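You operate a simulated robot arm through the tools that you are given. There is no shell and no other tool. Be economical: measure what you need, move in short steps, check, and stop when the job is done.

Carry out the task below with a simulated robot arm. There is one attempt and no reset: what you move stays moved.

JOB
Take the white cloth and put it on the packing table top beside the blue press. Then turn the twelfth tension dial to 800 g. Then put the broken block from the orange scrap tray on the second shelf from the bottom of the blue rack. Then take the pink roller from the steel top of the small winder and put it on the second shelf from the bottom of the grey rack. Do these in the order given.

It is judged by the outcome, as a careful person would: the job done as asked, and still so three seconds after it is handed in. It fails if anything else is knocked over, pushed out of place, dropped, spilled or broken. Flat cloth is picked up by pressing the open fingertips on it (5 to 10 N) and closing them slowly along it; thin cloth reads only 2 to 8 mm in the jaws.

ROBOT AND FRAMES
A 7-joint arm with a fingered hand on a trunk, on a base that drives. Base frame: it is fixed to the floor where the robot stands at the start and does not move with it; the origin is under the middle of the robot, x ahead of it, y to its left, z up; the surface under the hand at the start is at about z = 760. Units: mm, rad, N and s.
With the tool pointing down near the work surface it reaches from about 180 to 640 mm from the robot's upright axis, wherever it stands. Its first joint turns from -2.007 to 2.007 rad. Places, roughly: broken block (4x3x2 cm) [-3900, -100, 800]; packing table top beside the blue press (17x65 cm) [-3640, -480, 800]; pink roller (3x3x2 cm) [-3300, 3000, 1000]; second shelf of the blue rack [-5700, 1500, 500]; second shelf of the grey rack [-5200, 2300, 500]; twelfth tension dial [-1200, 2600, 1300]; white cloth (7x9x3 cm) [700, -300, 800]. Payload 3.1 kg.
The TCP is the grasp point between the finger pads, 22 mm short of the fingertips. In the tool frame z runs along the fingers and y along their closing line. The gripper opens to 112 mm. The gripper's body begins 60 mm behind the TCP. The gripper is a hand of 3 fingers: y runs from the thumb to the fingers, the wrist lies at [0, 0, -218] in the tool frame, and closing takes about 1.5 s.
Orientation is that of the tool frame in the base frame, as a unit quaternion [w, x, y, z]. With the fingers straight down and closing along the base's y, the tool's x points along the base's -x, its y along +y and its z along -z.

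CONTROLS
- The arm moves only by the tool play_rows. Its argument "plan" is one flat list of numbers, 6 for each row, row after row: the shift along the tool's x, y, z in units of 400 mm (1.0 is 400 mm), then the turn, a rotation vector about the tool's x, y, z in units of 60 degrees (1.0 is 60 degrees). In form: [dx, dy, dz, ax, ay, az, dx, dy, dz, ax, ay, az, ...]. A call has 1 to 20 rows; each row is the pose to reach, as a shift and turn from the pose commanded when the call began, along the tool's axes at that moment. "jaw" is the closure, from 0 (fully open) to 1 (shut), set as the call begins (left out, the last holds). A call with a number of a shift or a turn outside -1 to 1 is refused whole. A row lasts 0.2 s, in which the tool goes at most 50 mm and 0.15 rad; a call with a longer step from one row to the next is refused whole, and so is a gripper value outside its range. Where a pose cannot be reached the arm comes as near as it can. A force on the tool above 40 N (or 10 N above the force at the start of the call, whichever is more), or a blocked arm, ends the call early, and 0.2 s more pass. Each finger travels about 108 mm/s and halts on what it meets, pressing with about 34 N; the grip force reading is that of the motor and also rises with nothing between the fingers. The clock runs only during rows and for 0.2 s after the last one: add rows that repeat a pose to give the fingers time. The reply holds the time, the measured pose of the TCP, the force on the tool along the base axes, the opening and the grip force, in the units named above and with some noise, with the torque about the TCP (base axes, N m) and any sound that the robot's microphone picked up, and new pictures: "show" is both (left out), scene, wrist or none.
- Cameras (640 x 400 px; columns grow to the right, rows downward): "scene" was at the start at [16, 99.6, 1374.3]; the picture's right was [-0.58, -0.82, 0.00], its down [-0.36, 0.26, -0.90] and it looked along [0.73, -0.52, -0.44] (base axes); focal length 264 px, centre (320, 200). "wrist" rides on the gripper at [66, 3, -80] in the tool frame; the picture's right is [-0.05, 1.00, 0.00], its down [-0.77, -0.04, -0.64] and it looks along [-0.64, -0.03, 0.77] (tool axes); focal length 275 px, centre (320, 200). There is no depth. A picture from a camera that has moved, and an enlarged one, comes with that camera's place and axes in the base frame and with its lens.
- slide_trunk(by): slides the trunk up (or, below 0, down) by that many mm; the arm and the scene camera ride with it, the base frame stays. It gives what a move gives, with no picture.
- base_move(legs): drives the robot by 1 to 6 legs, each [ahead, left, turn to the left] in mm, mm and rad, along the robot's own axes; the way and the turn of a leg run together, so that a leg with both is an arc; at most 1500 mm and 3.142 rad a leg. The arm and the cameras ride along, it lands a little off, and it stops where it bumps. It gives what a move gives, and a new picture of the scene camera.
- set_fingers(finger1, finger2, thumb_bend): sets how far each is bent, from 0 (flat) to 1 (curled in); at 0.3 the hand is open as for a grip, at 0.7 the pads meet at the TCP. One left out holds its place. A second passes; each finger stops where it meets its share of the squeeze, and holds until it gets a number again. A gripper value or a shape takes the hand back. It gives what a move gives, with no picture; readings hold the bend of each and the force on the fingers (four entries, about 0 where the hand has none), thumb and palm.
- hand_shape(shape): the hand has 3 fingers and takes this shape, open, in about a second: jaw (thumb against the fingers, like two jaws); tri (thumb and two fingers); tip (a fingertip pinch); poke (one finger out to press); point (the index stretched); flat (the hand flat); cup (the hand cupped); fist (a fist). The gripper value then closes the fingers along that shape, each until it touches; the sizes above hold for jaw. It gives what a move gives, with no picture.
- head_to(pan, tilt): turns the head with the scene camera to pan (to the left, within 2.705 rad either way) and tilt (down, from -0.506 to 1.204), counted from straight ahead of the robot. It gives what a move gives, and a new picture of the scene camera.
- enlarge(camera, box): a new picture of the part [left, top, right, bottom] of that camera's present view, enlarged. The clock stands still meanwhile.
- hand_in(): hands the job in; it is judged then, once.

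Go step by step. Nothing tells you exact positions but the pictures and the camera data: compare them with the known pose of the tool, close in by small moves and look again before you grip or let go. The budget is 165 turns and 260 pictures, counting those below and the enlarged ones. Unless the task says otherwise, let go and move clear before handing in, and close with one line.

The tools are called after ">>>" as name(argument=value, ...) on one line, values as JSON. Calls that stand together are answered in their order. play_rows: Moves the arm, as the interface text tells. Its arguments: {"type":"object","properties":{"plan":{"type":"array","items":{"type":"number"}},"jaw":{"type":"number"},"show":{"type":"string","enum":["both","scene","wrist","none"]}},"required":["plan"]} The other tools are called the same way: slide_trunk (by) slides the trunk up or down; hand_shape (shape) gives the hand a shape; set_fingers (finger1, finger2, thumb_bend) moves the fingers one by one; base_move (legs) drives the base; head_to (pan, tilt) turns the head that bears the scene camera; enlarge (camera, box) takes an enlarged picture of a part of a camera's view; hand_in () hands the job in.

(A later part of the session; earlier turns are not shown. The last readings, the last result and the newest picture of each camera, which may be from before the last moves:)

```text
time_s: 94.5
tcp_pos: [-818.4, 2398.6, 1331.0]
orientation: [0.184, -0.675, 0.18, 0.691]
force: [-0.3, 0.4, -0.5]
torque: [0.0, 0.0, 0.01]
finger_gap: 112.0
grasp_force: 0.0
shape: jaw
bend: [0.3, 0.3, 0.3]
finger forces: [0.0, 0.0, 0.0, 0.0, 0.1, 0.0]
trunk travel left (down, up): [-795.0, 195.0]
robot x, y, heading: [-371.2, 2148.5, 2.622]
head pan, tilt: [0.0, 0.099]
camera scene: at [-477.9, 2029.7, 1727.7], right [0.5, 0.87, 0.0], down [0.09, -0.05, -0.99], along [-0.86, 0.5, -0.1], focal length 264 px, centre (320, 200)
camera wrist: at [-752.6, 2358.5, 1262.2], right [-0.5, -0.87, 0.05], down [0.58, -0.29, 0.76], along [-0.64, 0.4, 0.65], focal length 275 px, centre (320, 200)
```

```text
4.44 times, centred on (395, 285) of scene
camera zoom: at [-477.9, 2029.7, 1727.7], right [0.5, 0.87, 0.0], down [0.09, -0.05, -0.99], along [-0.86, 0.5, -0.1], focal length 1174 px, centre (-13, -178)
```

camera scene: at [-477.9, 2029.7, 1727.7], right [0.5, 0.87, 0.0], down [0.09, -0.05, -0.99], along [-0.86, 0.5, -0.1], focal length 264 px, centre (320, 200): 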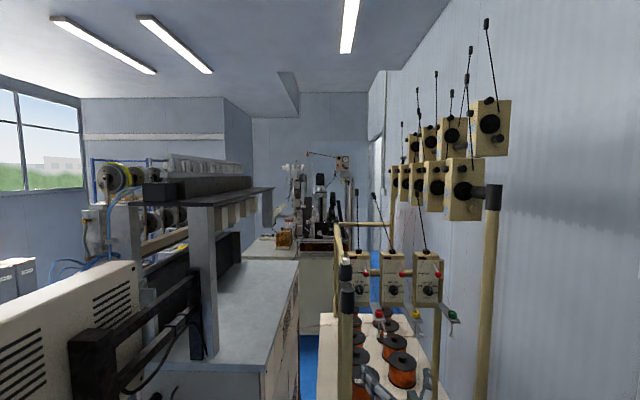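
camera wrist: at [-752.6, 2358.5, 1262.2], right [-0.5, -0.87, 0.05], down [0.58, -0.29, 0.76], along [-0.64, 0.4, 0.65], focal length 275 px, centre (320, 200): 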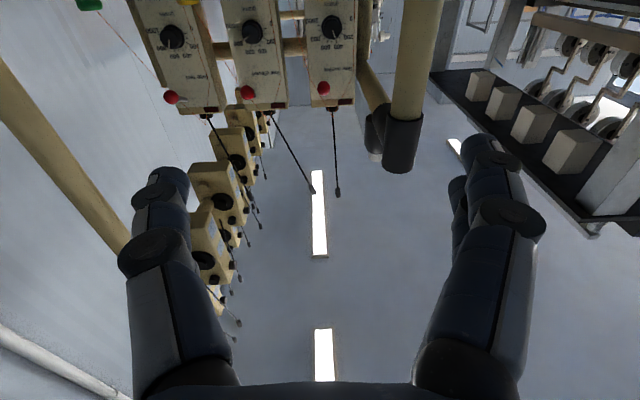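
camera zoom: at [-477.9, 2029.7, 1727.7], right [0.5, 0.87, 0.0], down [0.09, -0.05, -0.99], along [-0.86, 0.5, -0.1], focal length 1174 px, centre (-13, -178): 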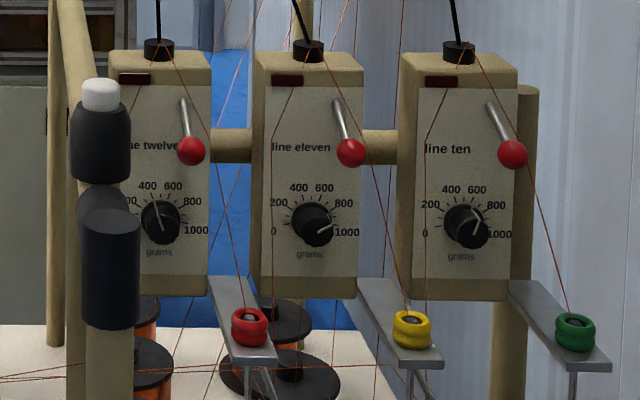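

The scale is 20° per 100 g with 500 at the top, and the pointer is at about 400, so it needs +80° clockwise. I'll pre-roll the hand, turn, sidestep and move in a little short of the dial.

>>> play_rows(plan=[0, 0, 0, 0, 0, -0.12, 0, 0, 0, 0, 0, -0.24, 0, 0, 0, 0, 0, -0.36, 0, 0, 0, 0, 0, -0.48, 0, 0, 0, 0, 0, -0.583], show="none")

>>> base_move(legs=[[0, 0, 0.207], [0, -178, 0], [247, 0, 0]])

>>> enlarge(camera="wrist", box=[0, 0, 640, 400])

```text
time_s: 95.7
tcp_pos: [-818.9, 2400.2, 1332.3]
orientation: [-0.383, 0.699, 0.031, -0.603]
force: [0.4, 0.0, 0.5]
torque: [0.0, -0.03, -0.01]
finger_gap: 111.9
grasp_force: 0.1
shape: jaw
bend: [0.3, 0.3, 0.3]
finger forces: [0.0, 0.0, 0.0, 0.0, 0.0, 0.0]
trunk travel left (down, up): [-795.0, 195.0]
robot x, y, heading: [-373.4, 2144.4, 2.617]
head pan, tilt: [0.0, 0.099]
```

```text
time_s: 98.1
tcp_pos: [-812.8, 2456.6, 1330.3]
orientation: [-0.324, 0.693, 0.097, -0.637]
force: [0.1, -0.5, -0.5]
torque: [0.0, 0.05, 0.01]
finger_gap: 111.7
grasp_force: 0.0
shape: jaw
bend: [0.3, 0.3, 0.3]
finger forces: [0.0, 0.0, 0.0, 0.0, 0.0, 0.0]
trunk travel left (down, up): [-795.0, 195.0]
robot x, y, heading: [-328.7, 2295.7, 2.805]
head pan, tilt: [0.0, 0.099]
stopped in leg 3: the robot was blocked; the commanded pose is now the measured one
camera scene: at [-408.5, 2158.8, 1727.4], right [0.33, 0.95, 0.0], down [0.09, -0.03, -0.99], along [-0.94, 0.32, -0.1], focal length 264 px, centre (320, 200)
```

scene: 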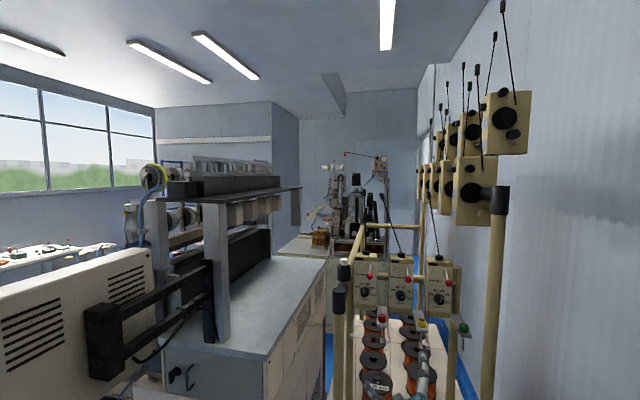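

```text
1.00 times, centred on (320, 200) of wrist (not enlarged: the box is as wide or as high as the picture)
camera zoom: at [-727.4, 2466.8, 1272.5], right [-0.29, -0.79, -0.53], down [0.48, -0.6, 0.64], along [-0.83, -0.07, 0.55], focal length 275 px, centre (320, 200)
```

zoom: 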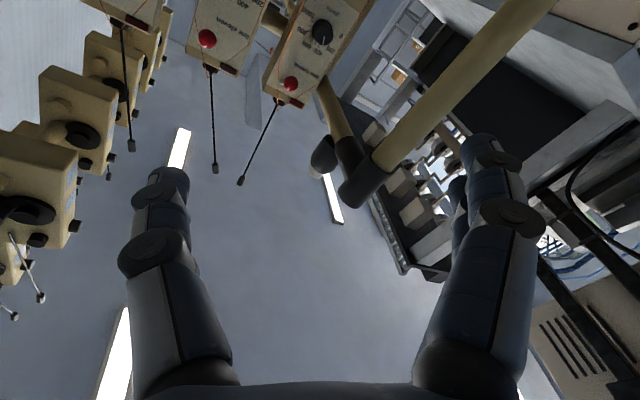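

The base was blocked right at the start of the last leg. I'll look down around it to see what stopped it.

>>> head_to(pan=-0.3, tilt=1.1)

>>> head_to(pan=-1.3, tilt=0.9)

>>> head_to(pan=0.7, tilt=1.0)

```text
time_s: 99.4
tcp_pos: [-812.8, 2460.4, 1331.5]
orientation: [-0.324, 0.693, 0.097, -0.637]
force: [0.6, -0.5, 0.8]
torque: [-0.02, 0.02, 0.03]
finger_gap: 111.9
grasp_force: 0.1
shape: jaw
bend: [0.3, 0.3, 0.3]
finger forces: [0.0, 0.0, 0.1, 0.0, 0.1, 0.1]
trunk travel left (down, up): [-795.0, 195.0]
robot x, y, heading: [-326.9, 2298.0, 2.81]
head pan, tilt: [-0.3, 1.1]
camera scene: at [-371.0, 2168.9, 1643.0], right [0.59, 0.81, 0.0], down [0.72, -0.53, -0.45], along [-0.37, 0.27, -0.89], focal length 264 px, centre (320, 200)
```

scene: 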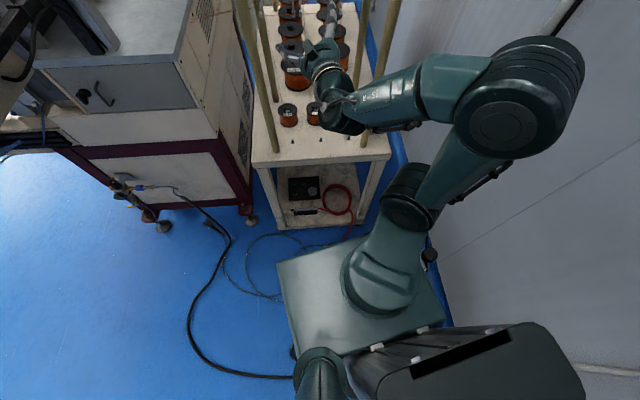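

```text
time_s: 100.7
tcp_pos: [-811.5, 2458.4, 1331.5]
orientation: [-0.323, 0.692, 0.097, -0.638]
force: [-0.6, 0.6, 0.6]
torque: [0.02, 0.04, 0.01]
finger_gap: 112.2
grasp_force: 0.1
shape: jaw
bend: [0.3, 0.3, 0.3]
finger forces: [0.0, 0.0, 0.0, 0.1, 0.0, 0.1]
trunk travel left (down, up): [-795.0, 195.0]
robot x, y, heading: [-329.7, 2297.8, 2.812]
head pan, tilt: [-1.3, 0.901]
camera scene: at [-315.4, 2206.9, 1656.7], right [1.0, -0.06, 0.0], down [-0.05, -0.78, -0.62], along [0.04, 0.62, -0.78], focal length 264 px, centre (320, 200)
```

scene: 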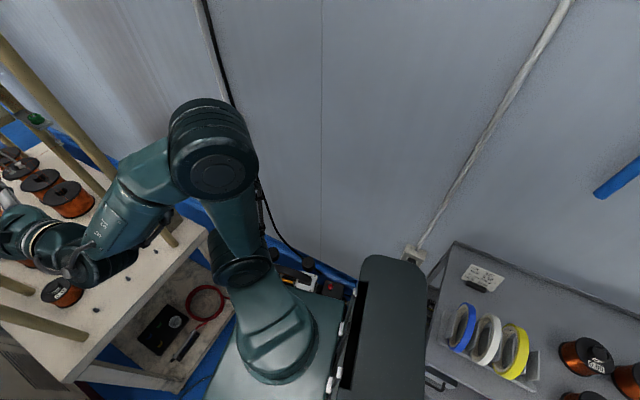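

```text
time_s: 102.6
tcp_pos: [-811.9, 2458.6, 1330.8]
orientation: [-0.323, 0.693, 0.096, -0.637]
force: [0.2, -0.4, 0.3]
torque: [-0.02, 0.02, 0.0]
finger_gap: 111.8
grasp_force: 0.1
shape: jaw
bend: [0.3, 0.3, 0.3]
finger forces: [0.0, 0.0, 0.1, 0.0, 0.0, 0.1]
trunk travel left (down, up): [-795.0, 195.0]
robot x, y, heading: [-326.6, 2292.6, 2.808]
head pan, tilt: [0.7, 1.0]
camera scene: at [-385.0, 2106.5, 1649.5], right [-0.36, 0.93, 0.0], down [0.79, 0.3, -0.54], along [-0.5, -0.19, -0.84], focal length 264 px, centre (320, 200)
```

scene: 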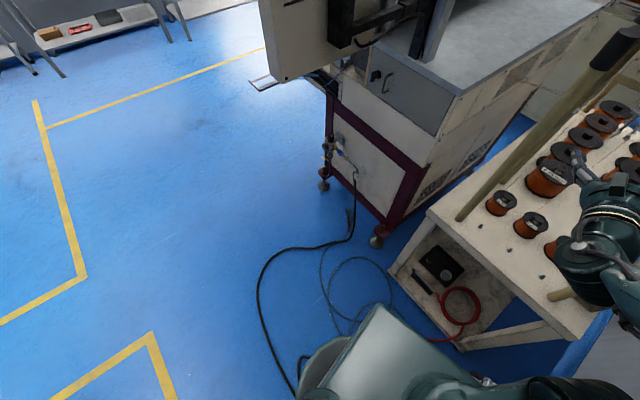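

The base is touching the compressor on its right front side. I'll retract the hand slightly, move the base away from the compressor, then approach on a line that passes right of the post.

>>> play_rows(plan=[0.02, -0.03, -0.07, 0, 0, 0, 0.039, -0.055, -0.15, 0, 0, 0], jaw=0.3, show="none")

>>> base_move(legs=[[-20, 73, 0], [150, -29, 0]])

>>> head_to(pan=0, tilt=0.5)

```text
time_s: 103.2
tcp_pos: [-743.9, 2464.3, 1329.5]
orientation: [-0.324, 0.692, 0.096, -0.638]
force: [-0.7, 0.3, 0.6]
torque: [0.01, -0.02, 0.0]
finger_gap: 78.4
grasp_force: 0.0
shape: jaw
bend: [0.67, 0.67, 0.64]
finger forces: [0.1, 0.1, 0.0, 0.0, 0.0, 0.1]
trunk travel left (down, up): [-795.0, 195.0]
robot x, y, heading: [-326.7, 2297.6, 2.81]
head pan, tilt: [0.7, 1.0]
```

```text
time_s: 105.2
tcp_pos: [-884.5, 2464.3, 1328.9]
orientation: [-0.328, 0.693, 0.093, -0.635]
force: [0.4, 0.3, 0.4]
torque: [-0.01, -0.03, 0.05]
finger_gap: 78.5
grasp_force: 0.1
shape: jaw
bend: [0.67, 0.67, 0.64]
finger forces: [0.0, 0.0, 0.0, 0.0, 0.1, 0.1]
trunk travel left (down, up): [-795.0, 195.0]
robot x, y, heading: [-462.2, 2290.2, 2.796]
head pan, tilt: [0.7, 1.0]
camera scene: at [-526.6, 2101.3, 1649.6], right [-0.35, 0.94, 0.0], down [0.79, 0.29, -0.54], along [-0.51, -0.19, -0.84], focal length 264 px, centre (320, 200)
```

scene: 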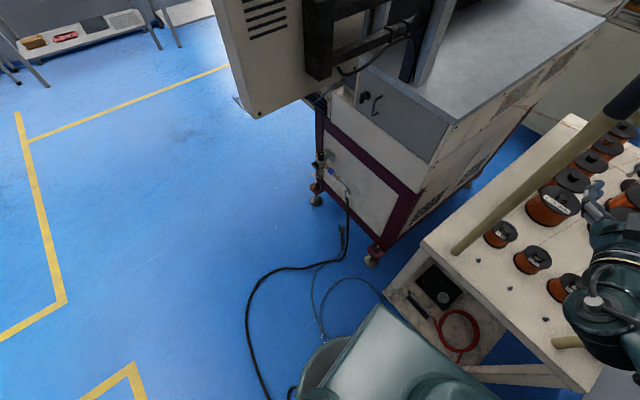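

```text
time_s: 106.3
tcp_pos: [-882.8, 2462.3, 1328.3]
orientation: [-0.328, 0.693, 0.094, -0.635]
force: [0.4, -0.4, 0.3]
torque: [-0.02, 0.03, 0.02]
finger_gap: 78.6
grasp_force: 0.0
shape: jaw
bend: [0.67, 0.67, 0.64]
finger forces: [0.0, 0.0, 0.1, 0.0, 0.1, 0.1]
trunk travel left (down, up): [-795.0, 195.0]
robot x, y, heading: [-468.1, 2290.4, 2.799]
head pan, tilt: [0.0, 0.499]
camera scene: at [-546.9, 2155.1, 1690.5], right [0.34, 0.94, 0.0], down [0.45, -0.16, -0.88], along [-0.83, 0.29, -0.48], focal length 264 px, centre (320, 200)
```

scene: 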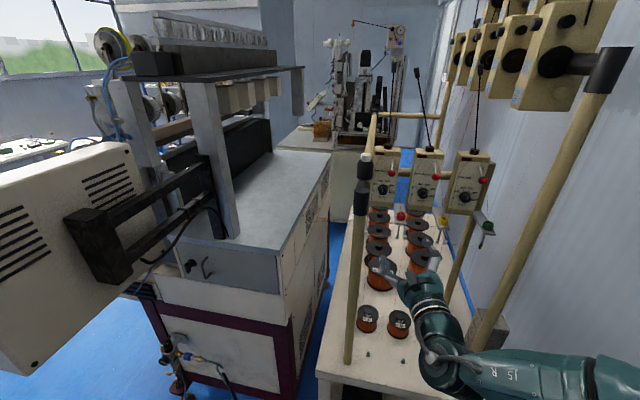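

The line looks good. I'll drive in another 140 mm, edging right.

>>> base_move(legs=[[140, -25, 0]])

>>> enlarge(camera="wrist", box=[0, 0, 640, 400])

>>> enlarge(camera="scene", box=[300, 150, 540, 300])

```text
time_s: 107.6
tcp_pos: [-1012.3, 2530.1, 1329.1]
orientation: [-0.331, 0.693, 0.091, -0.634]
force: [0.3, 0.6, -0.2]
torque: [0.02, 0.02, -0.02]
finger_gap: 78.7
grasp_force: 0.0
shape: jaw
bend: [0.67, 0.67, 0.64]
finger forces: [0.0, 0.0, 0.0, 0.0, 0.0, 0.0]
trunk travel left (down, up): [-795.0, 195.0]
robot x, y, heading: [-593.2, 2352.9, 2.794]
head pan, tilt: [0.0, 0.499]
camera scene: at [-676.8, 2220.7, 1690.5], right [0.34, 0.94, 0.0], down [0.45, -0.16, -0.88], along [-0.83, 0.3, -0.48], focal length 264 px, centre (320, 200)
```

scene: 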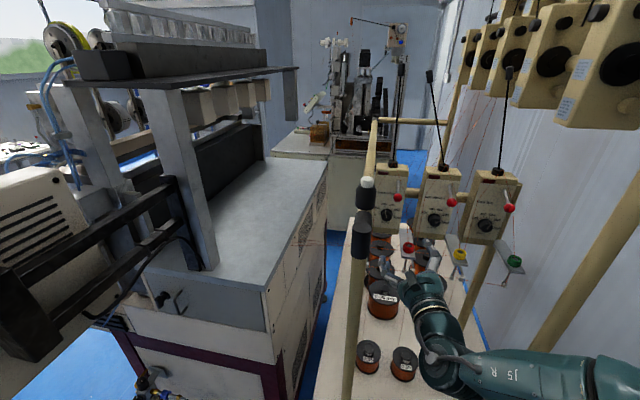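

```text
1.00 times, centred on (320, 200) of wrist (not enlarged: the box is as wide or as high as the picture)
camera zoom: at [-926.1, 2537.9, 1270.5], right [-0.3, -0.79, -0.53], down [0.47, -0.61, 0.64], along [-0.83, -0.06, 0.55], focal length 275 px, centre (320, 200)
```

zoom: 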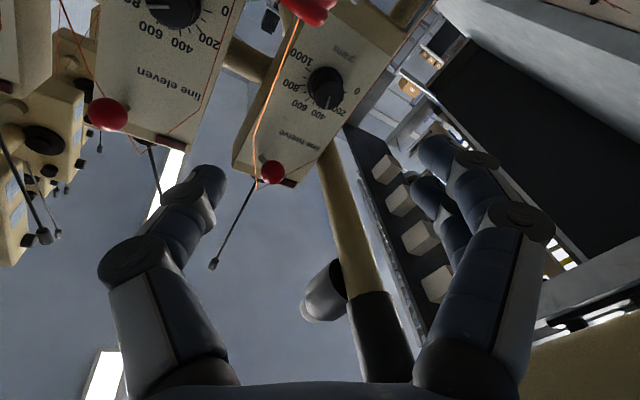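

```text
2.67 times, centred on (420, 225) of scene
camera zoom: at [-676.8, 2220.7, 1690.5], right [0.34, 0.94, 0.0], down [0.45, -0.16, -0.88], along [-0.83, 0.3, -0.48], focal length 704 px, centre (53, 133)
```

zoom: 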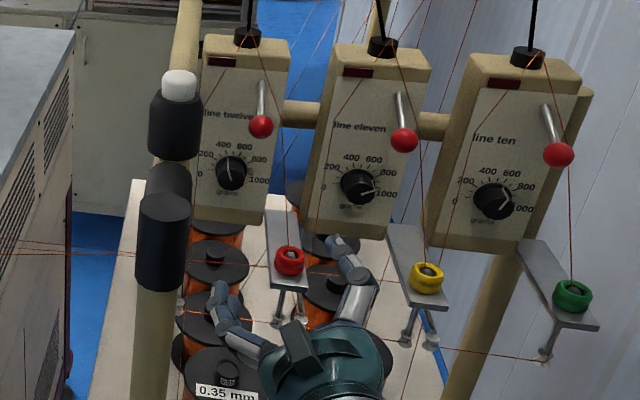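

The knob works out at 161 mm straight along the tool axis, almost centred. I'll roll to -15° to keep the camera and thumb clear of the red wheel, then advance 100 mm and look.

>>> play_rows(plan=[0, 0, 0.05, 0, 0, 0.08, 0, 0, 0.1, 0, 0, 0.16, 0, 0, 0.15, 0, 0, 0.25, 0, 0, 0.2, 0, 0, 0.333, 0, 0, 0.25, 0, 0, 0.333], show="both")

```text
time_s: 108.8
tcp_pos: [-1103.7, 2564.6, 1331.7]
orientation: [-0.213, 0.699, -0.03, -0.682]
force: [0.5, -0.3, -0.8]
torque: [0.0, 0.02, 0.0]
finger_gap: 78.8
grasp_force: 0.0
shape: jaw
bend: [0.67, 0.67, 0.64]
finger forces: [0.0, 0.1, 0.0, 0.0, 0.0, 0.0]
trunk travel left (down, up): [-795.0, 195.0]
robot x, y, heading: [-596.8, 2355.6, 2.793]
head pan, tilt: [0.0, 0.499]
camera scene: at [-675.3, 2221.0, 1690.6], right [0.34, 0.94, 0.0], down [0.45, -0.16, -0.88], along [-0.83, 0.3, -0.48], focal length 264 px, centre (320, 200)
camera wrist: at [-1026.0, 2552.2, 1264.0], right [-0.34, -0.92, -0.21], down [0.56, -0.38, 0.74], along [-0.76, 0.13, 0.64], focal length 275 px, centre (320, 200)
```

scene: 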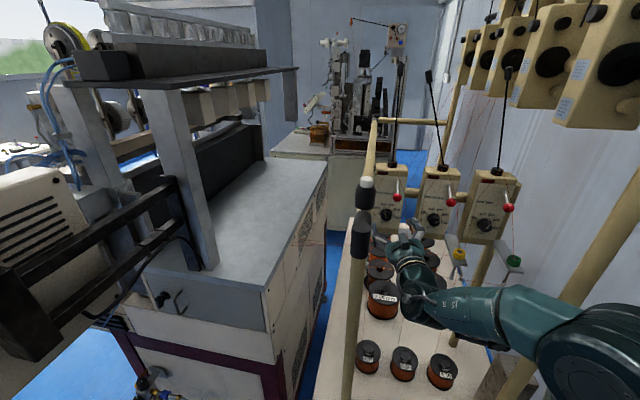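
wrist: 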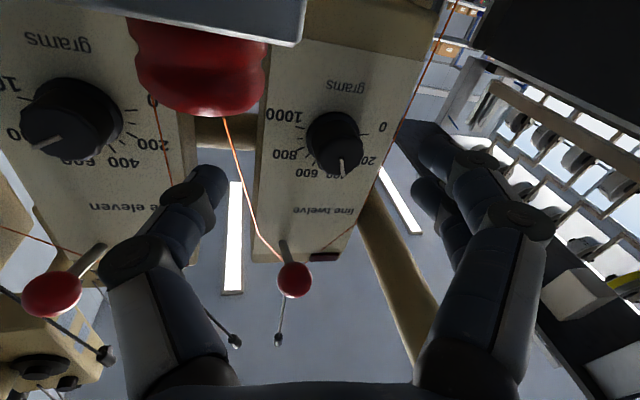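

The bracket plate under the red wheel is close to the camera, so I'll work at roll angles of about -5° to +25° and turn the knob in several short grips. First I'll advance 30 mm with a small correction and look again.

>>> play_rows(plan=[-0.004, 0.005, 0.0, 0, 0, 0.08, -0.008, 0.011, 0, 0, 0, 0.167, -0.008, 0.011, 0.04, 0, 0, 0.167, -0.008, 0.011, 0.075, 0, 0, 0.167], show="wrist")

>>> enlarge(camera="scene", box=[340, 160, 480, 260])

```text
time_s: 109.8
tcp_pos: [-1134.9, 2569.0, 1333.7]
orientation: [0.153, -0.694, 0.092, 0.698]
force: [0.1, 0.4, 0.9]
torque: [-0.02, -0.02, 0.02]
finger_gap: 78.7
grasp_force: 0.0
shape: jaw
bend: [0.67, 0.67, 0.64]
finger forces: [0.1, 0.1, 0.0, 0.0, 0.0, 0.0]
trunk travel left (down, up): [-795.0, 195.0]
robot x, y, heading: [-595.2, 2355.6, 2.795]
head pan, tilt: [0.0, 0.499]
camera wrist: at [-1059.5, 2546.7, 1265.3], right [-0.34, -0.94, -0.04], down [0.6, -0.25, 0.76], along [-0.72, 0.23, 0.65], focal length 275 px, centre (320, 200)
```

wrist: 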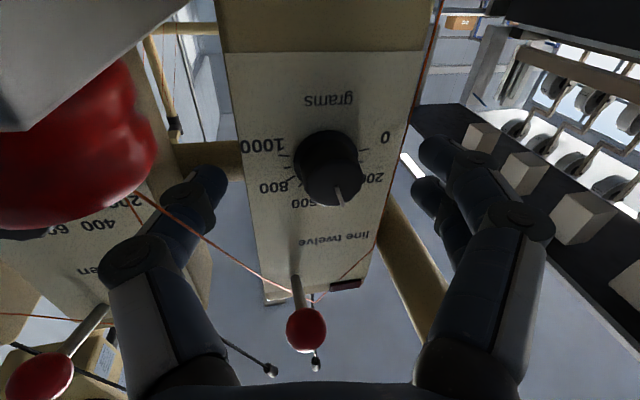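

```text
4.00 times, centred on (410, 210) of scene
camera zoom: at [-674.8, 2221.0, 1690.6], right [0.34, 0.94, 0.0], down [0.45, -0.16, -0.88], along [-0.83, 0.3, -0.48], focal length 1056 px, centre (-40, 160)
```

zoom: 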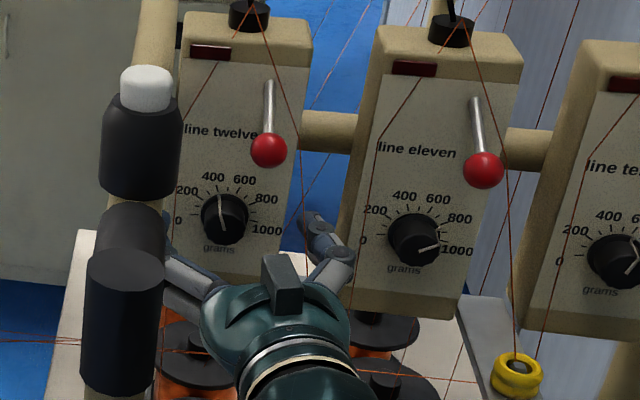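

The knob front is about 15–20 mm ahead of the TCP, roughly 6 mm left and 3 mm up. I'll correct that, advance 6 mm, and close on the knob.

>>> play_rows(plan=[-0.0075, 0.015, 0.0, 0, 0, 0, -0.0075, 0.015, 0.015, 0, 0, 0], show="none")

>>> play_rows(plan=[0, 0, 0, 0, 0, 0, 0, 0, 0, 0, 0, 0, 0, 0, 0, 0, 0, 0, 0, 0, 0, 0, 0, 0, 0, 0, 0, 0, 0, 0], jaw=0.75, show="both")

```text
time_s: 110.4
tcp_pos: [-1141.7, 2565.8, 1336.0]
orientation: [0.154, -0.693, 0.091, 0.698]
force: [0.6, -0.3, 0.0]
torque: [0.05, -0.02, 0.01]
finger_gap: 78.9
grasp_force: 0.0
shape: jaw
bend: [0.67, 0.67, 0.64]
finger forces: [0.0, 0.0, 0.0, 0.0, 0.3, 0.0]
trunk travel left (down, up): [-795.0, 195.0]
robot x, y, heading: [-593.2, 2352.4, 2.796]
head pan, tilt: [0.0, 0.499]
```

```text
time_s: 111.6
tcp_pos: [-1138.8, 2568.2, 1337.8]
orientation: [0.153, -0.693, 0.091, 0.699]
force: [13.1, 5.4, -1.7]
torque: [-0.18, 0.03, -0.54]
finger_gap: 41.1
grasp_force: 0.1
shape: jaw
bend: [0.73, 0.73, 0.7]
finger forces: [0.1, 0.0, 0.0, 0.0, 24.1, 0.0]
trunk travel left (down, up): [-795.0, 195.0]
robot x, y, heading: [-593.2, 2350.2, 2.795]
head pan, tilt: [0.0, 0.499]
camera scene: at [-669.6, 2223.3, 1691.0], right [0.34, 0.94, 0.0], down [0.45, -0.16, -0.88], along [-0.83, 0.3, -0.48], focal length 264 px, centre (320, 200)
camera wrist: at [-1063.4, 2544.7, 1269.1], right [-0.34, -0.94, -0.04], down [0.61, -0.25, 0.76], along [-0.72, 0.24, 0.65], focal length 275 px, centre (320, 200)
```

scene: 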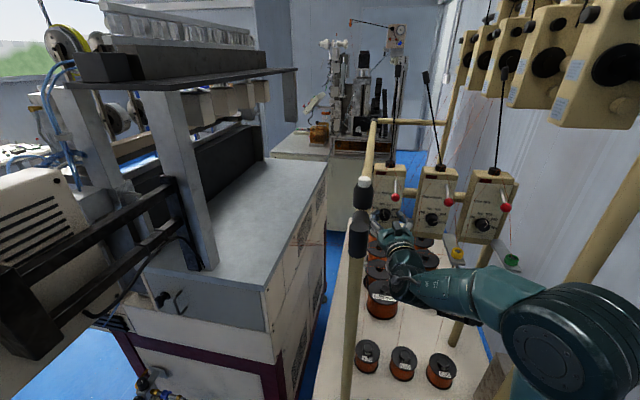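
wrist: 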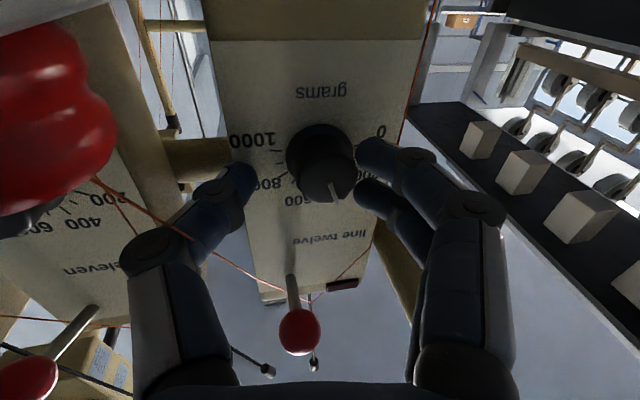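

The thumb tip is pressing on the panel face (24 N) while the fingers haven't met the knob. I'll back off about 7 mm, shift 4 mm left and let it close.

>>> play_rows(plan=[0, 0, -0.0175, 0, 0, 0, 0, 0.01, -0.0175, 0, 0, 0, 0, 0.01, -0.0175, 0, 0, 0, 0, 0.01, -0.0175, 0, 0, 0, 0, 0.01, -0.0175, 0, 0, 0], jaw=0.8, show="wrist")

```text
time_s: 112.8
tcp_pos: [-1137.4, 2560.8, 1336.3]
orientation: [0.155, -0.693, 0.091, 0.698]
force: [0.5, 2.3, 0.3]
torque: [0.01, -0.01, -0.04]
finger_gap: 24.5
grasp_force: 0.0
shape: jaw
bend: [0.73, 0.73, 0.7]
finger forces: [0.0, 0.0, 0.0, 0.0, 2.5, 0.0]
trunk travel left (down, up): [-795.0, 195.0]
robot x, y, heading: [-594.6, 2353.7, 2.791]
head pan, tilt: [0.0, 0.499]
camera wrist: at [-1061.4, 2537.3, 1267.6], right [-0.34, -0.94, -0.04], down [0.6, -0.25, 0.76], along [-0.72, 0.23, 0.65], focal length 275 px, centre (320, 200)
```

wrist: 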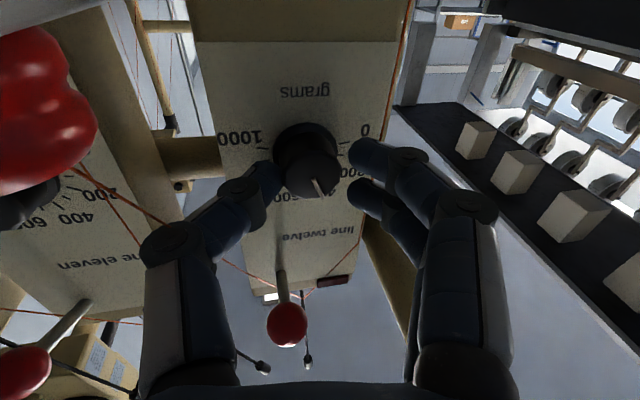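

The thumb now touches the knob, and its diameter is about 20–25 mm. I'll shift 2 mm back and close fully.

>>> play_rows(plan=[0, -0.006, 0, 0, 0, 0, 0, -0.006, 0, 0, 0, 0, 0, -0.006, 0, 0, 0, 0, 0, -0.006, 0, 0, 0, 0], jaw=1.0, show="wrist")

```text
time_s: 113.8
tcp_pos: [-1136.1, 2560.9, 1336.7]
orientation: [0.153, -0.693, 0.09, 0.699]
force: [-2.3, -1.5, 3.8]
torque: [-0.02, 0.03, -0.04]
finger_gap: 15.7
grasp_force: 34.4
shape: jaw
bend: [0.71, 0.71, 0.7]
finger forces: [18.2, 16.7, 0.0, 0.0, 28.0, 0.0]
trunk travel left (down, up): [-795.0, 195.0]
robot x, y, heading: [-595.4, 2354.2, 2.798]
head pan, tilt: [0.0, 0.499]
camera wrist: at [-1061.1, 2538.4, 1268.1], right [-0.34, -0.94, -0.04], down [0.6, -0.25, 0.76], along [-0.72, 0.23, 0.65], focal length 275 px, centre (320, 200)
```

wrist: 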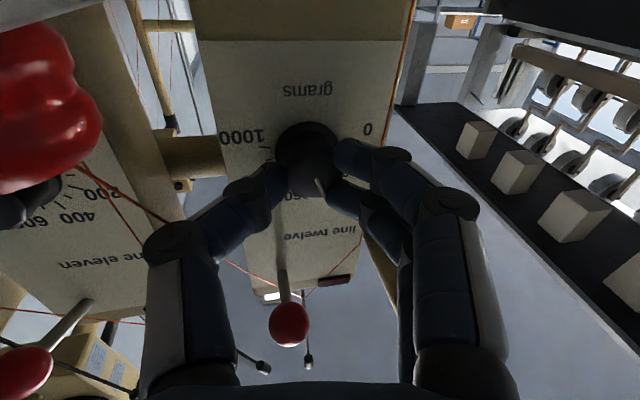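

The knob is gripped firmly (34 N, balanced). I'll turn 30° clockwise about the dial's axis.

>>> play_rows(plan=[0, 0, 0, 0, -0.015, 0.082, 0, 0, 0, 0, -0.029, 0.164, 0, 0, 0, 0, -0.043, 0.246, 0, 0, 0, 0, -0.058, 0.328, 0, 0, 0, 0, -0.072, 0.41, 0, 0, 0, 0, -0.087, 0.492, 0, 0, 0, 0, -0.087, 0.492], show="wrist")

>>> enlarge(camera="scene", box=[350, 160, 450, 230])

```text
time_s: 115.4
tcp_pos: [-1134.8, 2562.3, 1336.7]
orientation: [-0.025, -0.615, 0.259, 0.745]
force: [1.9, 0.9, 1.1]
torque: [0.01, -0.01, -0.14]
finger_gap: 15.4
grasp_force: 34.0
shape: jaw
bend: [0.71, 0.71, 0.7]
finger forces: [18.3, 16.3, 0.0, 0.1, 30.3, 0.0]
trunk travel left (down, up): [-795.0, 195.0]
robot x, y, heading: [-594.2, 2354.0, 2.802]
head pan, tilt: [0.0, 0.499]
camera wrist: at [-1077.8, 2509.3, 1268.6], right [-0.27, -0.85, 0.46], down [0.79, 0.08, 0.61], along [-0.55, 0.52, 0.65], focal length 275 px, centre (320, 200)
```

wrist: 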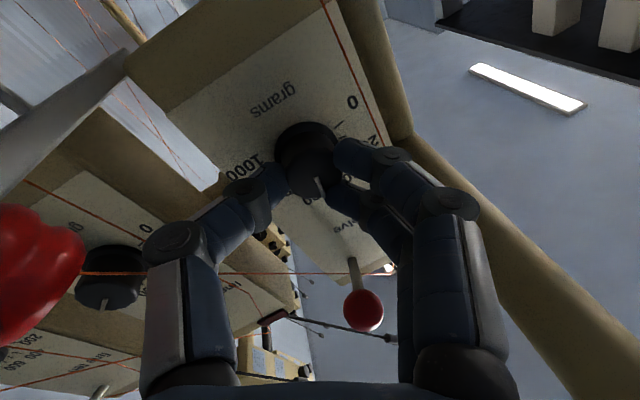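

```text
5.71 times, centred on (400, 195) of scene
camera zoom: at [-673.6, 2221.2, 1690.7], right [0.34, 0.94, 0.0], down [0.45, -0.16, -0.88], along [-0.83, 0.3, -0.48], focal length 1509 px, centre (-137, 229)
```

zoom: 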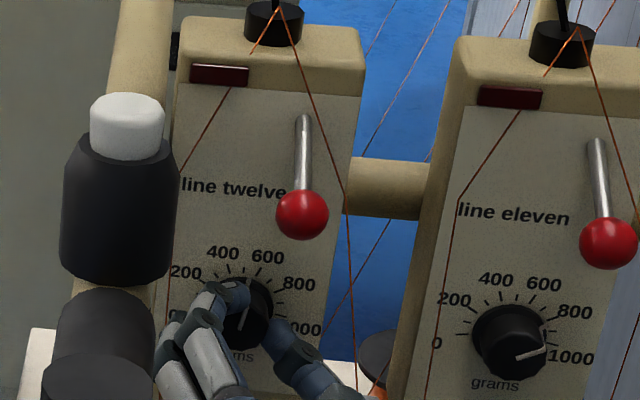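

The dial follows the hand well, by 30°. I'll open slightly, roll back 25°, regrip and turn another 25°.

>>> play_rows(plan=[0, 0, 0, 0, 0, 0, 0, 0, 0, 0, 0, 0, 0, 0, 0, 0, 0, 0, 0, 0, 0, 0, 0.0145, -0.082, 0, 0, 0, 0, 0.029, -0.164, 0, 0, 0, 0, 0.0435, -0.246, 0, 0, 0, 0, 0.058, -0.328, 0, 0, 0, 0, 0.0725, -0.41, 0, 0, 0, 0, 0.0725, -0.41], jaw=0.62, show="wrist")

>>> play_rows(plan=[0, 0, 0, 0, 0, 0, 0, 0, 0, 0, 0, 0, 0, 0, 0, 0, 0, 0, 0, 0, 0, 0, 0, 0], jaw=1.0, show="wrist")

```text
time_s: 117.4
tcp_pos: [-1136.6, 2562.3, 1336.9]
orientation: [0.124, -0.684, 0.119, 0.709]
force: [-0.2, 1.0, 0.7]
torque: [0.04, 0.01, -0.02]
finger_gap: 42.2
grasp_force: 0.0
shape: jaw
bend: [0.74, 0.74, 0.7]
finger forces: [0.1, 0.0, 0.0, 0.0, 0.1, 0.1]
trunk travel left (down, up): [-795.0, 195.0]
robot x, y, heading: [-592.0, 2354.2, 2.798]
head pan, tilt: [0.0, 0.499]
camera wrist: at [-1064.0, 2534.1, 1266.9], right [-0.34, -0.94, 0.05], down [0.64, -0.19, 0.75], along [-0.69, 0.28, 0.66], focal length 275 px, centre (320, 200)
```

wrist: 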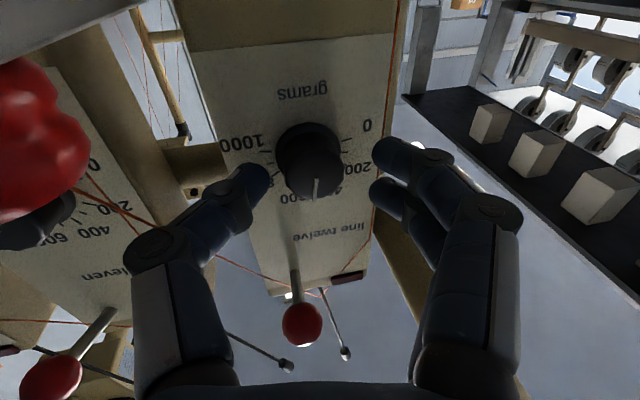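

```text
time_s: 118.4
tcp_pos: [-1136.3, 2563.4, 1336.8]
orientation: [0.124, -0.684, 0.119, 0.709]
force: [0.1, 0.6, 2.7]
torque: [0.04, 0.04, -0.11]
finger_gap: 15.9
grasp_force: 34.3
shape: jaw
bend: [0.72, 0.71, 0.7]
finger forces: [16.0, 15.3, 0.1, 0.1, 29.5, 0.1]
trunk travel left (down, up): [-795.0, 195.0]
robot x, y, heading: [-597.1, 2358.5, 2.792]
head pan, tilt: [0.0, 0.499]
camera wrist: at [-1063.9, 2534.3, 1267.1], right [-0.34, -0.94, 0.05], down [0.64, -0.19, 0.75], along [-0.69, 0.28, 0.66], focal length 275 px, centre (320, 200)
```

wrist: 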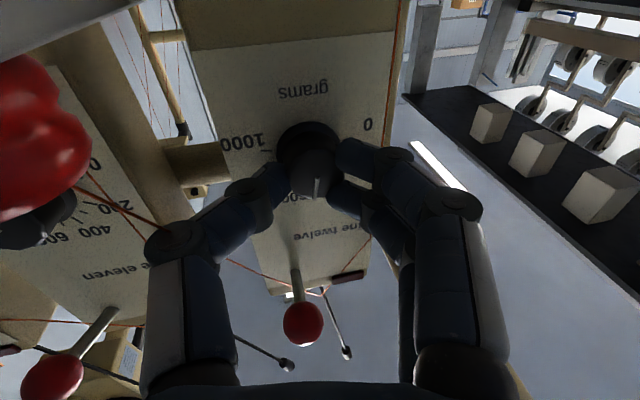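

The knob is regripped, with the pointer near 500–550. I'll turn 25° more, then open, roll back and check the pointer.

>>> play_rows(plan=[0, 0, 0, 0, -0.0145, 0.082, 0, 0, 0, 0, -0.029, 0.164, 0, 0, 0, 0, -0.0435, 0.246, 0, 0, 0, 0, -0.058, 0.328, 0, 0, 0, 0, -0.0725, 0.41, 0, 0, 0, 0, -0.0725, 0.41], show="none")

>>> play_rows(plan=[0, 0, 0, 0, 0, 0, 0, 0, 0, 0, 0, 0, 0, 0, 0, 0, 0, 0, 0, 0, 0, 0, 0.0145, -0.082, 0, 0, 0, 0, 0.029, -0.164, 0, 0, 0, 0, 0.0435, -0.246, 0, 0, 0, 0, 0.058, -0.328, 0, 0, 0, 0, 0.0725, -0.41, 0, 0, 0, 0, 0.0725, -0.41], jaw=0.62, show="none")

>>> enlarge(camera="wrist", box=[200, 70, 400, 240])

>>> enlarge(camera="scene", box=[370, 180, 420, 230])

```text
time_s: 119.8
tcp_pos: [-1134.7, 2563.2, 1337.3]
orientation: [-0.025, -0.615, 0.258, 0.745]
force: [3.0, 1.9, -1.2]
torque: [-0.03, -0.05, -0.22]
finger_gap: 15.7
grasp_force: 34.2
shape: jaw
bend: [0.72, 0.71, 0.7]
finger forces: [16.4, 14.5, 0.1, 0.0, 33.2, 0.0]
trunk travel left (down, up): [-795.0, 195.0]
robot x, y, heading: [-590.3, 2356.1, 2.798]
head pan, tilt: [0.0, 0.499]
```

```text
time_s: 121.8
tcp_pos: [-1136.1, 2562.0, 1336.9]
orientation: [0.125, -0.684, 0.12, 0.709]
force: [-0.3, 0.8, 0.3]
torque: [-0.01, 0.01, 0.0]
finger_gap: 42.2
grasp_force: 0.1
shape: jaw
bend: [0.74, 0.74, 0.7]
finger forces: [0.0, 0.0, 0.1, 0.1, 0.0, 0.1]
trunk travel left (down, up): [-795.0, 195.0]
robot x, y, heading: [-595.6, 2350.7, 2.795]
head pan, tilt: [0.0, 0.499]
```

```text
2.35 times, centred on (300, 155) of wrist
camera zoom: at [-1064.2, 2533.9, 1266.7], right [-0.34, -0.94, 0.05], down [0.64, -0.19, 0.75], along [-0.69, 0.28, 0.66], focal length 648 px, centre (367, 306)
```

zoom: 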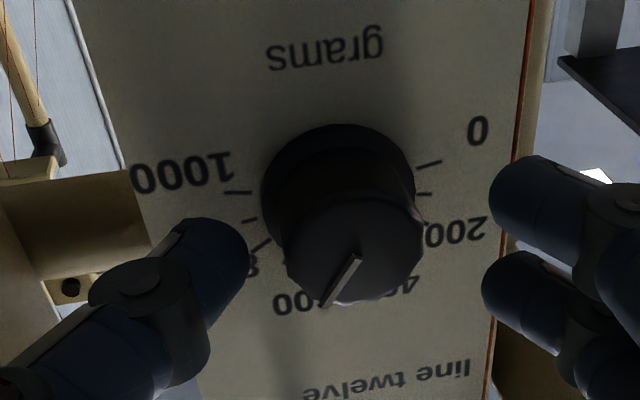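

```text
8.00 times, centred on (395, 205) of scene
camera zoom: at [-674.3, 2220.8, 1690.6], right [0.34, 0.94, 0.0], down [0.45, -0.16, -0.88], along [-0.83, 0.3, -0.48], focal length 2113 px, centre (-280, 160)
```

zoom: 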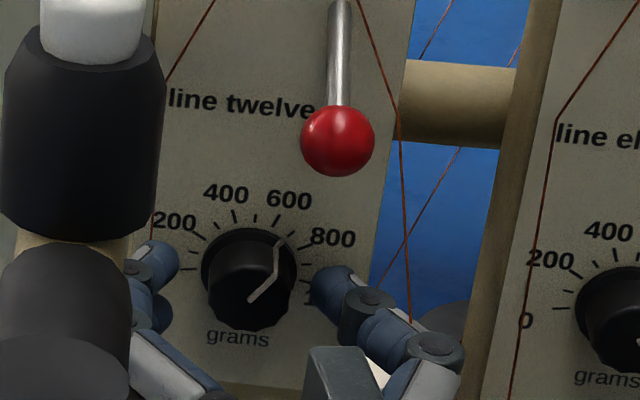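

The pointer is now at about +35° (around 675 g), so about 25° remains. I'll regrip, turn 24.5°, open and check.

>>> play_rows(plan=[0, 0, 0, 0, 0, 0, 0, 0, 0, 0, 0, 0, 0, 0, 0, 0, 0, 0, 0, 0, 0, 0, 0, 0, 0, 0, 0, 0, 0, 0, 0, 0, 0, 0, -0.0145, 0.082, 0, 0, 0, 0, -0.029, 0.164, 0, 0, 0, 0, -0.0435, 0.246, 0, 0, 0, 0, -0.058, 0.328, 0, 0, 0, 0, -0.071, 0.402, 0, 0, 0, 0, -0.071, 0.402], jaw=1.0, show="none")

>>> play_rows(plan=[0, 0, 0, 0, 0, 0, 0, 0, 0, 0, 0, 0, 0, 0, 0, 0, 0, 0, 0, 0, 0, 0, 0.0145, -0.082, 0, 0, 0, 0, 0.029, -0.164, 0, 0, 0, 0, 0.0435, -0.246, 0, 0, 0, 0, 0.058, -0.328, 0, 0, 0, 0, 0.071, -0.402, 0, 0, 0, 0, 0.071, -0.402], jaw=0.6, show="none")

>>> enlarge(camera="wrist", box=[220, 90, 380, 220])

>>> enlarge(camera="scene", box=[370, 180, 420, 230])

```text
time_s: 124.2
tcp_pos: [-1134.9, 2563.1, 1335.7]
orientation: [-0.023, -0.616, 0.256, 0.744]
force: [3.6, 1.4, -1.5]
torque: [-0.04, -0.08, -0.2]
finger_gap: 16.7
grasp_force: 34.2
shape: jaw
bend: [0.72, 0.71, 0.7]
finger forces: [16.7, 13.5, 0.0, 0.1, 33.0, 0.1]
trunk travel left (down, up): [-795.0, 195.0]
robot x, y, heading: [-594.8, 2354.1, 2.796]
head pan, tilt: [0.0, 0.499]
```

```text
time_s: 126.2
tcp_pos: [-1135.9, 2562.9, 1336.8]
orientation: [0.125, -0.683, 0.12, 0.709]
force: [0.3, 0.1, -0.1]
torque: [0.02, -0.01, -0.03]
finger_gap: 44.2
grasp_force: 0.1
shape: jaw
bend: [0.73, 0.73, 0.7]
finger forces: [0.1, 0.0, 0.0, 0.0, 0.0, 0.0]
trunk travel left (down, up): [-795.0, 195.0]
robot x, y, heading: [-597.0, 2354.2, 2.796]
head pan, tilt: [0.0, 0.499]
```

```text
3.08 times, centred on (300, 155) of wrist
camera zoom: at [-1064.4, 2534.2, 1266.6], right [-0.34, -0.94, 0.05], down [0.64, -0.19, 0.75], along [-0.69, 0.28, 0.66], focal length 847 px, centre (382, 338)
```

zoom: 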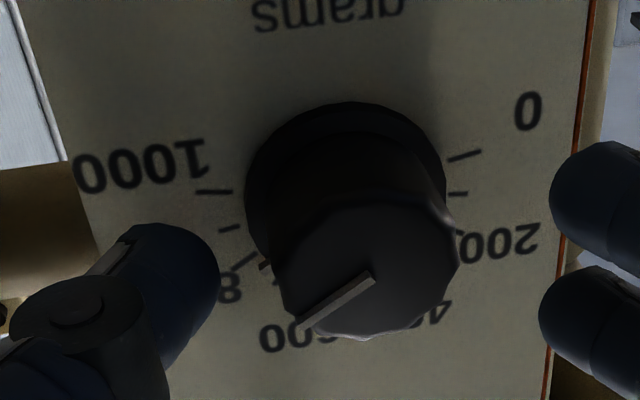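

```text
8.00 times, centred on (395, 205) of scene
camera zoom: at [-674.3, 2220.8, 1690.6], right [0.34, 0.94, 0.0], down [0.45, -0.16, -0.88], along [-0.83, 0.3, -0.48], focal length 2113 px, centre (-280, 160)
```

zoom: 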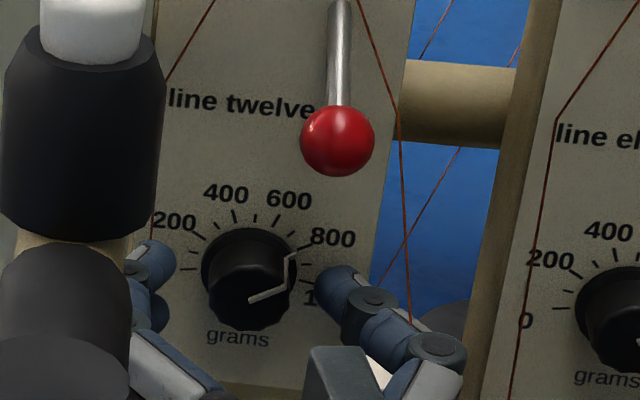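

The pointer measures about 57° (around 785 g). I'll take a closer look to see the residual.

>>> enlarge(camera="scene", box=[377, 195, 401, 211])

>>> enlarge(camera="wrist", box=[262, 110, 342, 170])

```text
16.00 times, centred on (389, 203) of scene
camera zoom: at [-674.3, 2220.8, 1690.6], right [0.34, 0.94, 0.0], down [0.45, -0.16, -0.88], along [-0.83, 0.3, -0.48], focal length 4226 px, centre (-784, 152)
```

zoom: 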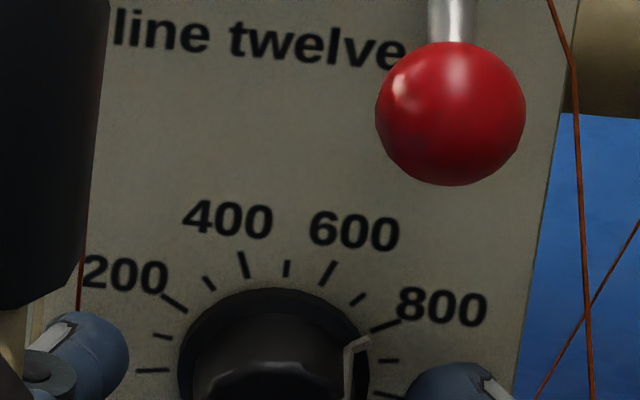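

```text
6.67 times, centred on (302, 140) of wrist
camera zoom: at [-1064.4, 2534.2, 1266.6], right [-0.34, -0.94, 0.05], down [0.64, -0.19, 0.75], along [-0.69, 0.28, 0.66], focal length 1835 px, centre (440, 600)
```

zoom: 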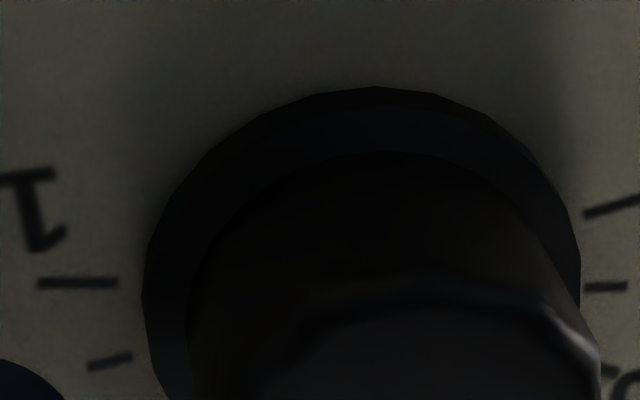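

Both cameras measure about 57.5° against the 60° needed, and each grip loses about 2°. I'll regrip and turn a small 4.5°.

>>> play_rows(plan=[0, 0, 0, 0, 0, 0, 0, 0, 0, 0, 0, 0, 0, 0, 0, 0, 0, 0, 0, 0, 0, 0, 0, 0, 0, 0, 0, 0, 0, 0, 0, 0, 0, 0, -0.006, 0.037, 0, 0, 0, 0, -0.013, 0.074, 0, 0, 0, 0, -0.013, 0.074], jaw=1.0, show="none")

>>> play_rows(plan=[0, 0, 0, 0, 0, 0, 0, 0, 0, 0, 0, 0, 0, 0, 0, 0, 0, 0, 0, 0, 0, 0, 0, 0, 0, 0, 0, 0, 0, 0], jaw=0.6, show="none")

>>> enlarge(camera="wrist", box=[220, 90, 380, 220])

>>> enlarge(camera="scene", box=[370, 180, 420, 230])

```text
time_s: 128.0
tcp_pos: [-1135.6, 2563.5, 1337.1]
orientation: [0.098, -0.673, 0.145, 0.718]
force: [0.5, 1.9, 2.8]
torque: [0.01, 0.0, -0.13]
finger_gap: 16.1
grasp_force: 33.3
shape: jaw
bend: [0.72, 0.71, 0.7]
finger forces: [16.1, 16.0, 0.1, 0.0, 30.1, 0.0]
trunk travel left (down, up): [-795.0, 195.0]
robot x, y, heading: [-592.8, 2350.7, 2.796]
head pan, tilt: [0.0, 0.499]
```

```text
time_s: 129.2
tcp_pos: [-1136.4, 2561.5, 1336.5]
orientation: [0.097, -0.674, 0.144, 0.718]
force: [0.4, 0.0, -0.9]
torque: [0.0, 0.01, -0.02]
finger_gap: 44.0
grasp_force: 0.0
shape: jaw
bend: [0.73, 0.73, 0.7]
finger forces: [0.1, 0.1, 0.1, 0.0, 0.0, 0.0]
trunk travel left (down, up): [-795.0, 195.0]
robot x, y, heading: [-593.1, 2356.5, 2.795]
head pan, tilt: [0.0, 0.499]
```

```text
3.08 times, centred on (300, 155) of wrist
camera zoom: at [-1067.0, 2529.6, 1266.2], right [-0.33, -0.94, 0.12], down [0.67, -0.14, 0.73], along [-0.67, 0.33, 0.67], focal length 847 px, centre (382, 338)
```

zoom: 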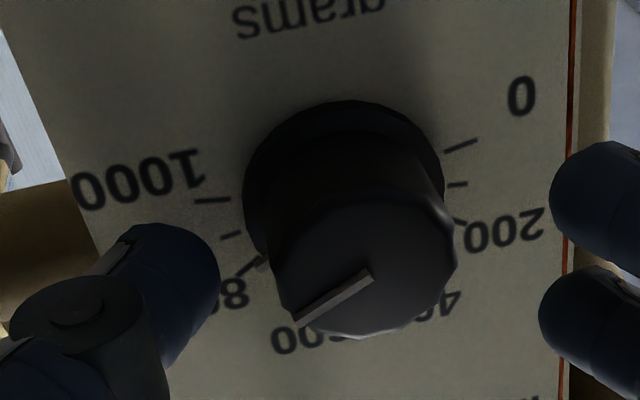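

```text
8.00 times, centred on (395, 205) of scene
camera zoom: at [-674.2, 2221.0, 1690.6], right [0.34, 0.94, 0.0], down [0.45, -0.16, -0.88], along [-0.83, 0.3, -0.48], focal length 2113 px, centre (-280, 160)
```

zoom: 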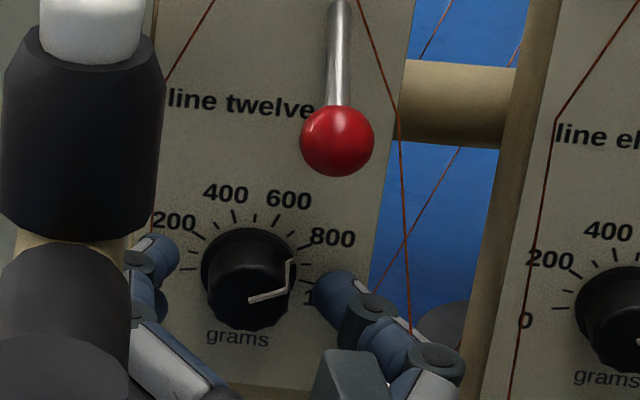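

Readings now suggest slightly past 60°. I'll zoom on the pointer's skirt mark against the 800 tick in both views.

>>> enlarge(camera="wrist", box=[264, 130, 312, 160])

>>> enlarge(camera="scene", box=[382, 200, 406, 215])

```text
13.33 times, centred on (288, 145) of wrist
camera zoom: at [-1067.0, 2529.6, 1266.2], right [-0.33, -0.94, 0.12], down [0.67, -0.14, 0.73], along [-0.67, 0.33, 0.67], focal length 3670 px, centre (747, 933)
```

zoom: 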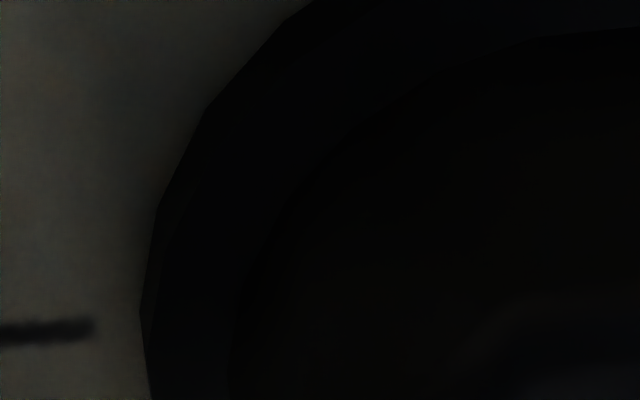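

```text
16.00 times, centred on (394, 208) of scene
camera zoom: at [-674.2, 2221.0, 1690.6], right [0.34, 0.94, 0.0], down [0.45, -0.16, -0.88], along [-0.83, 0.3, -0.48], focal length 4226 px, centre (-864, 80)
```

zoom: 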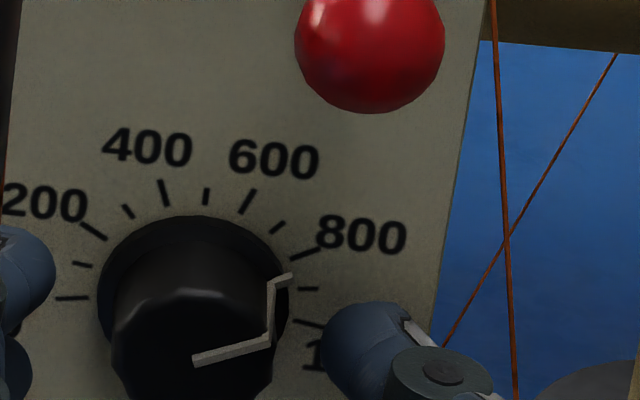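

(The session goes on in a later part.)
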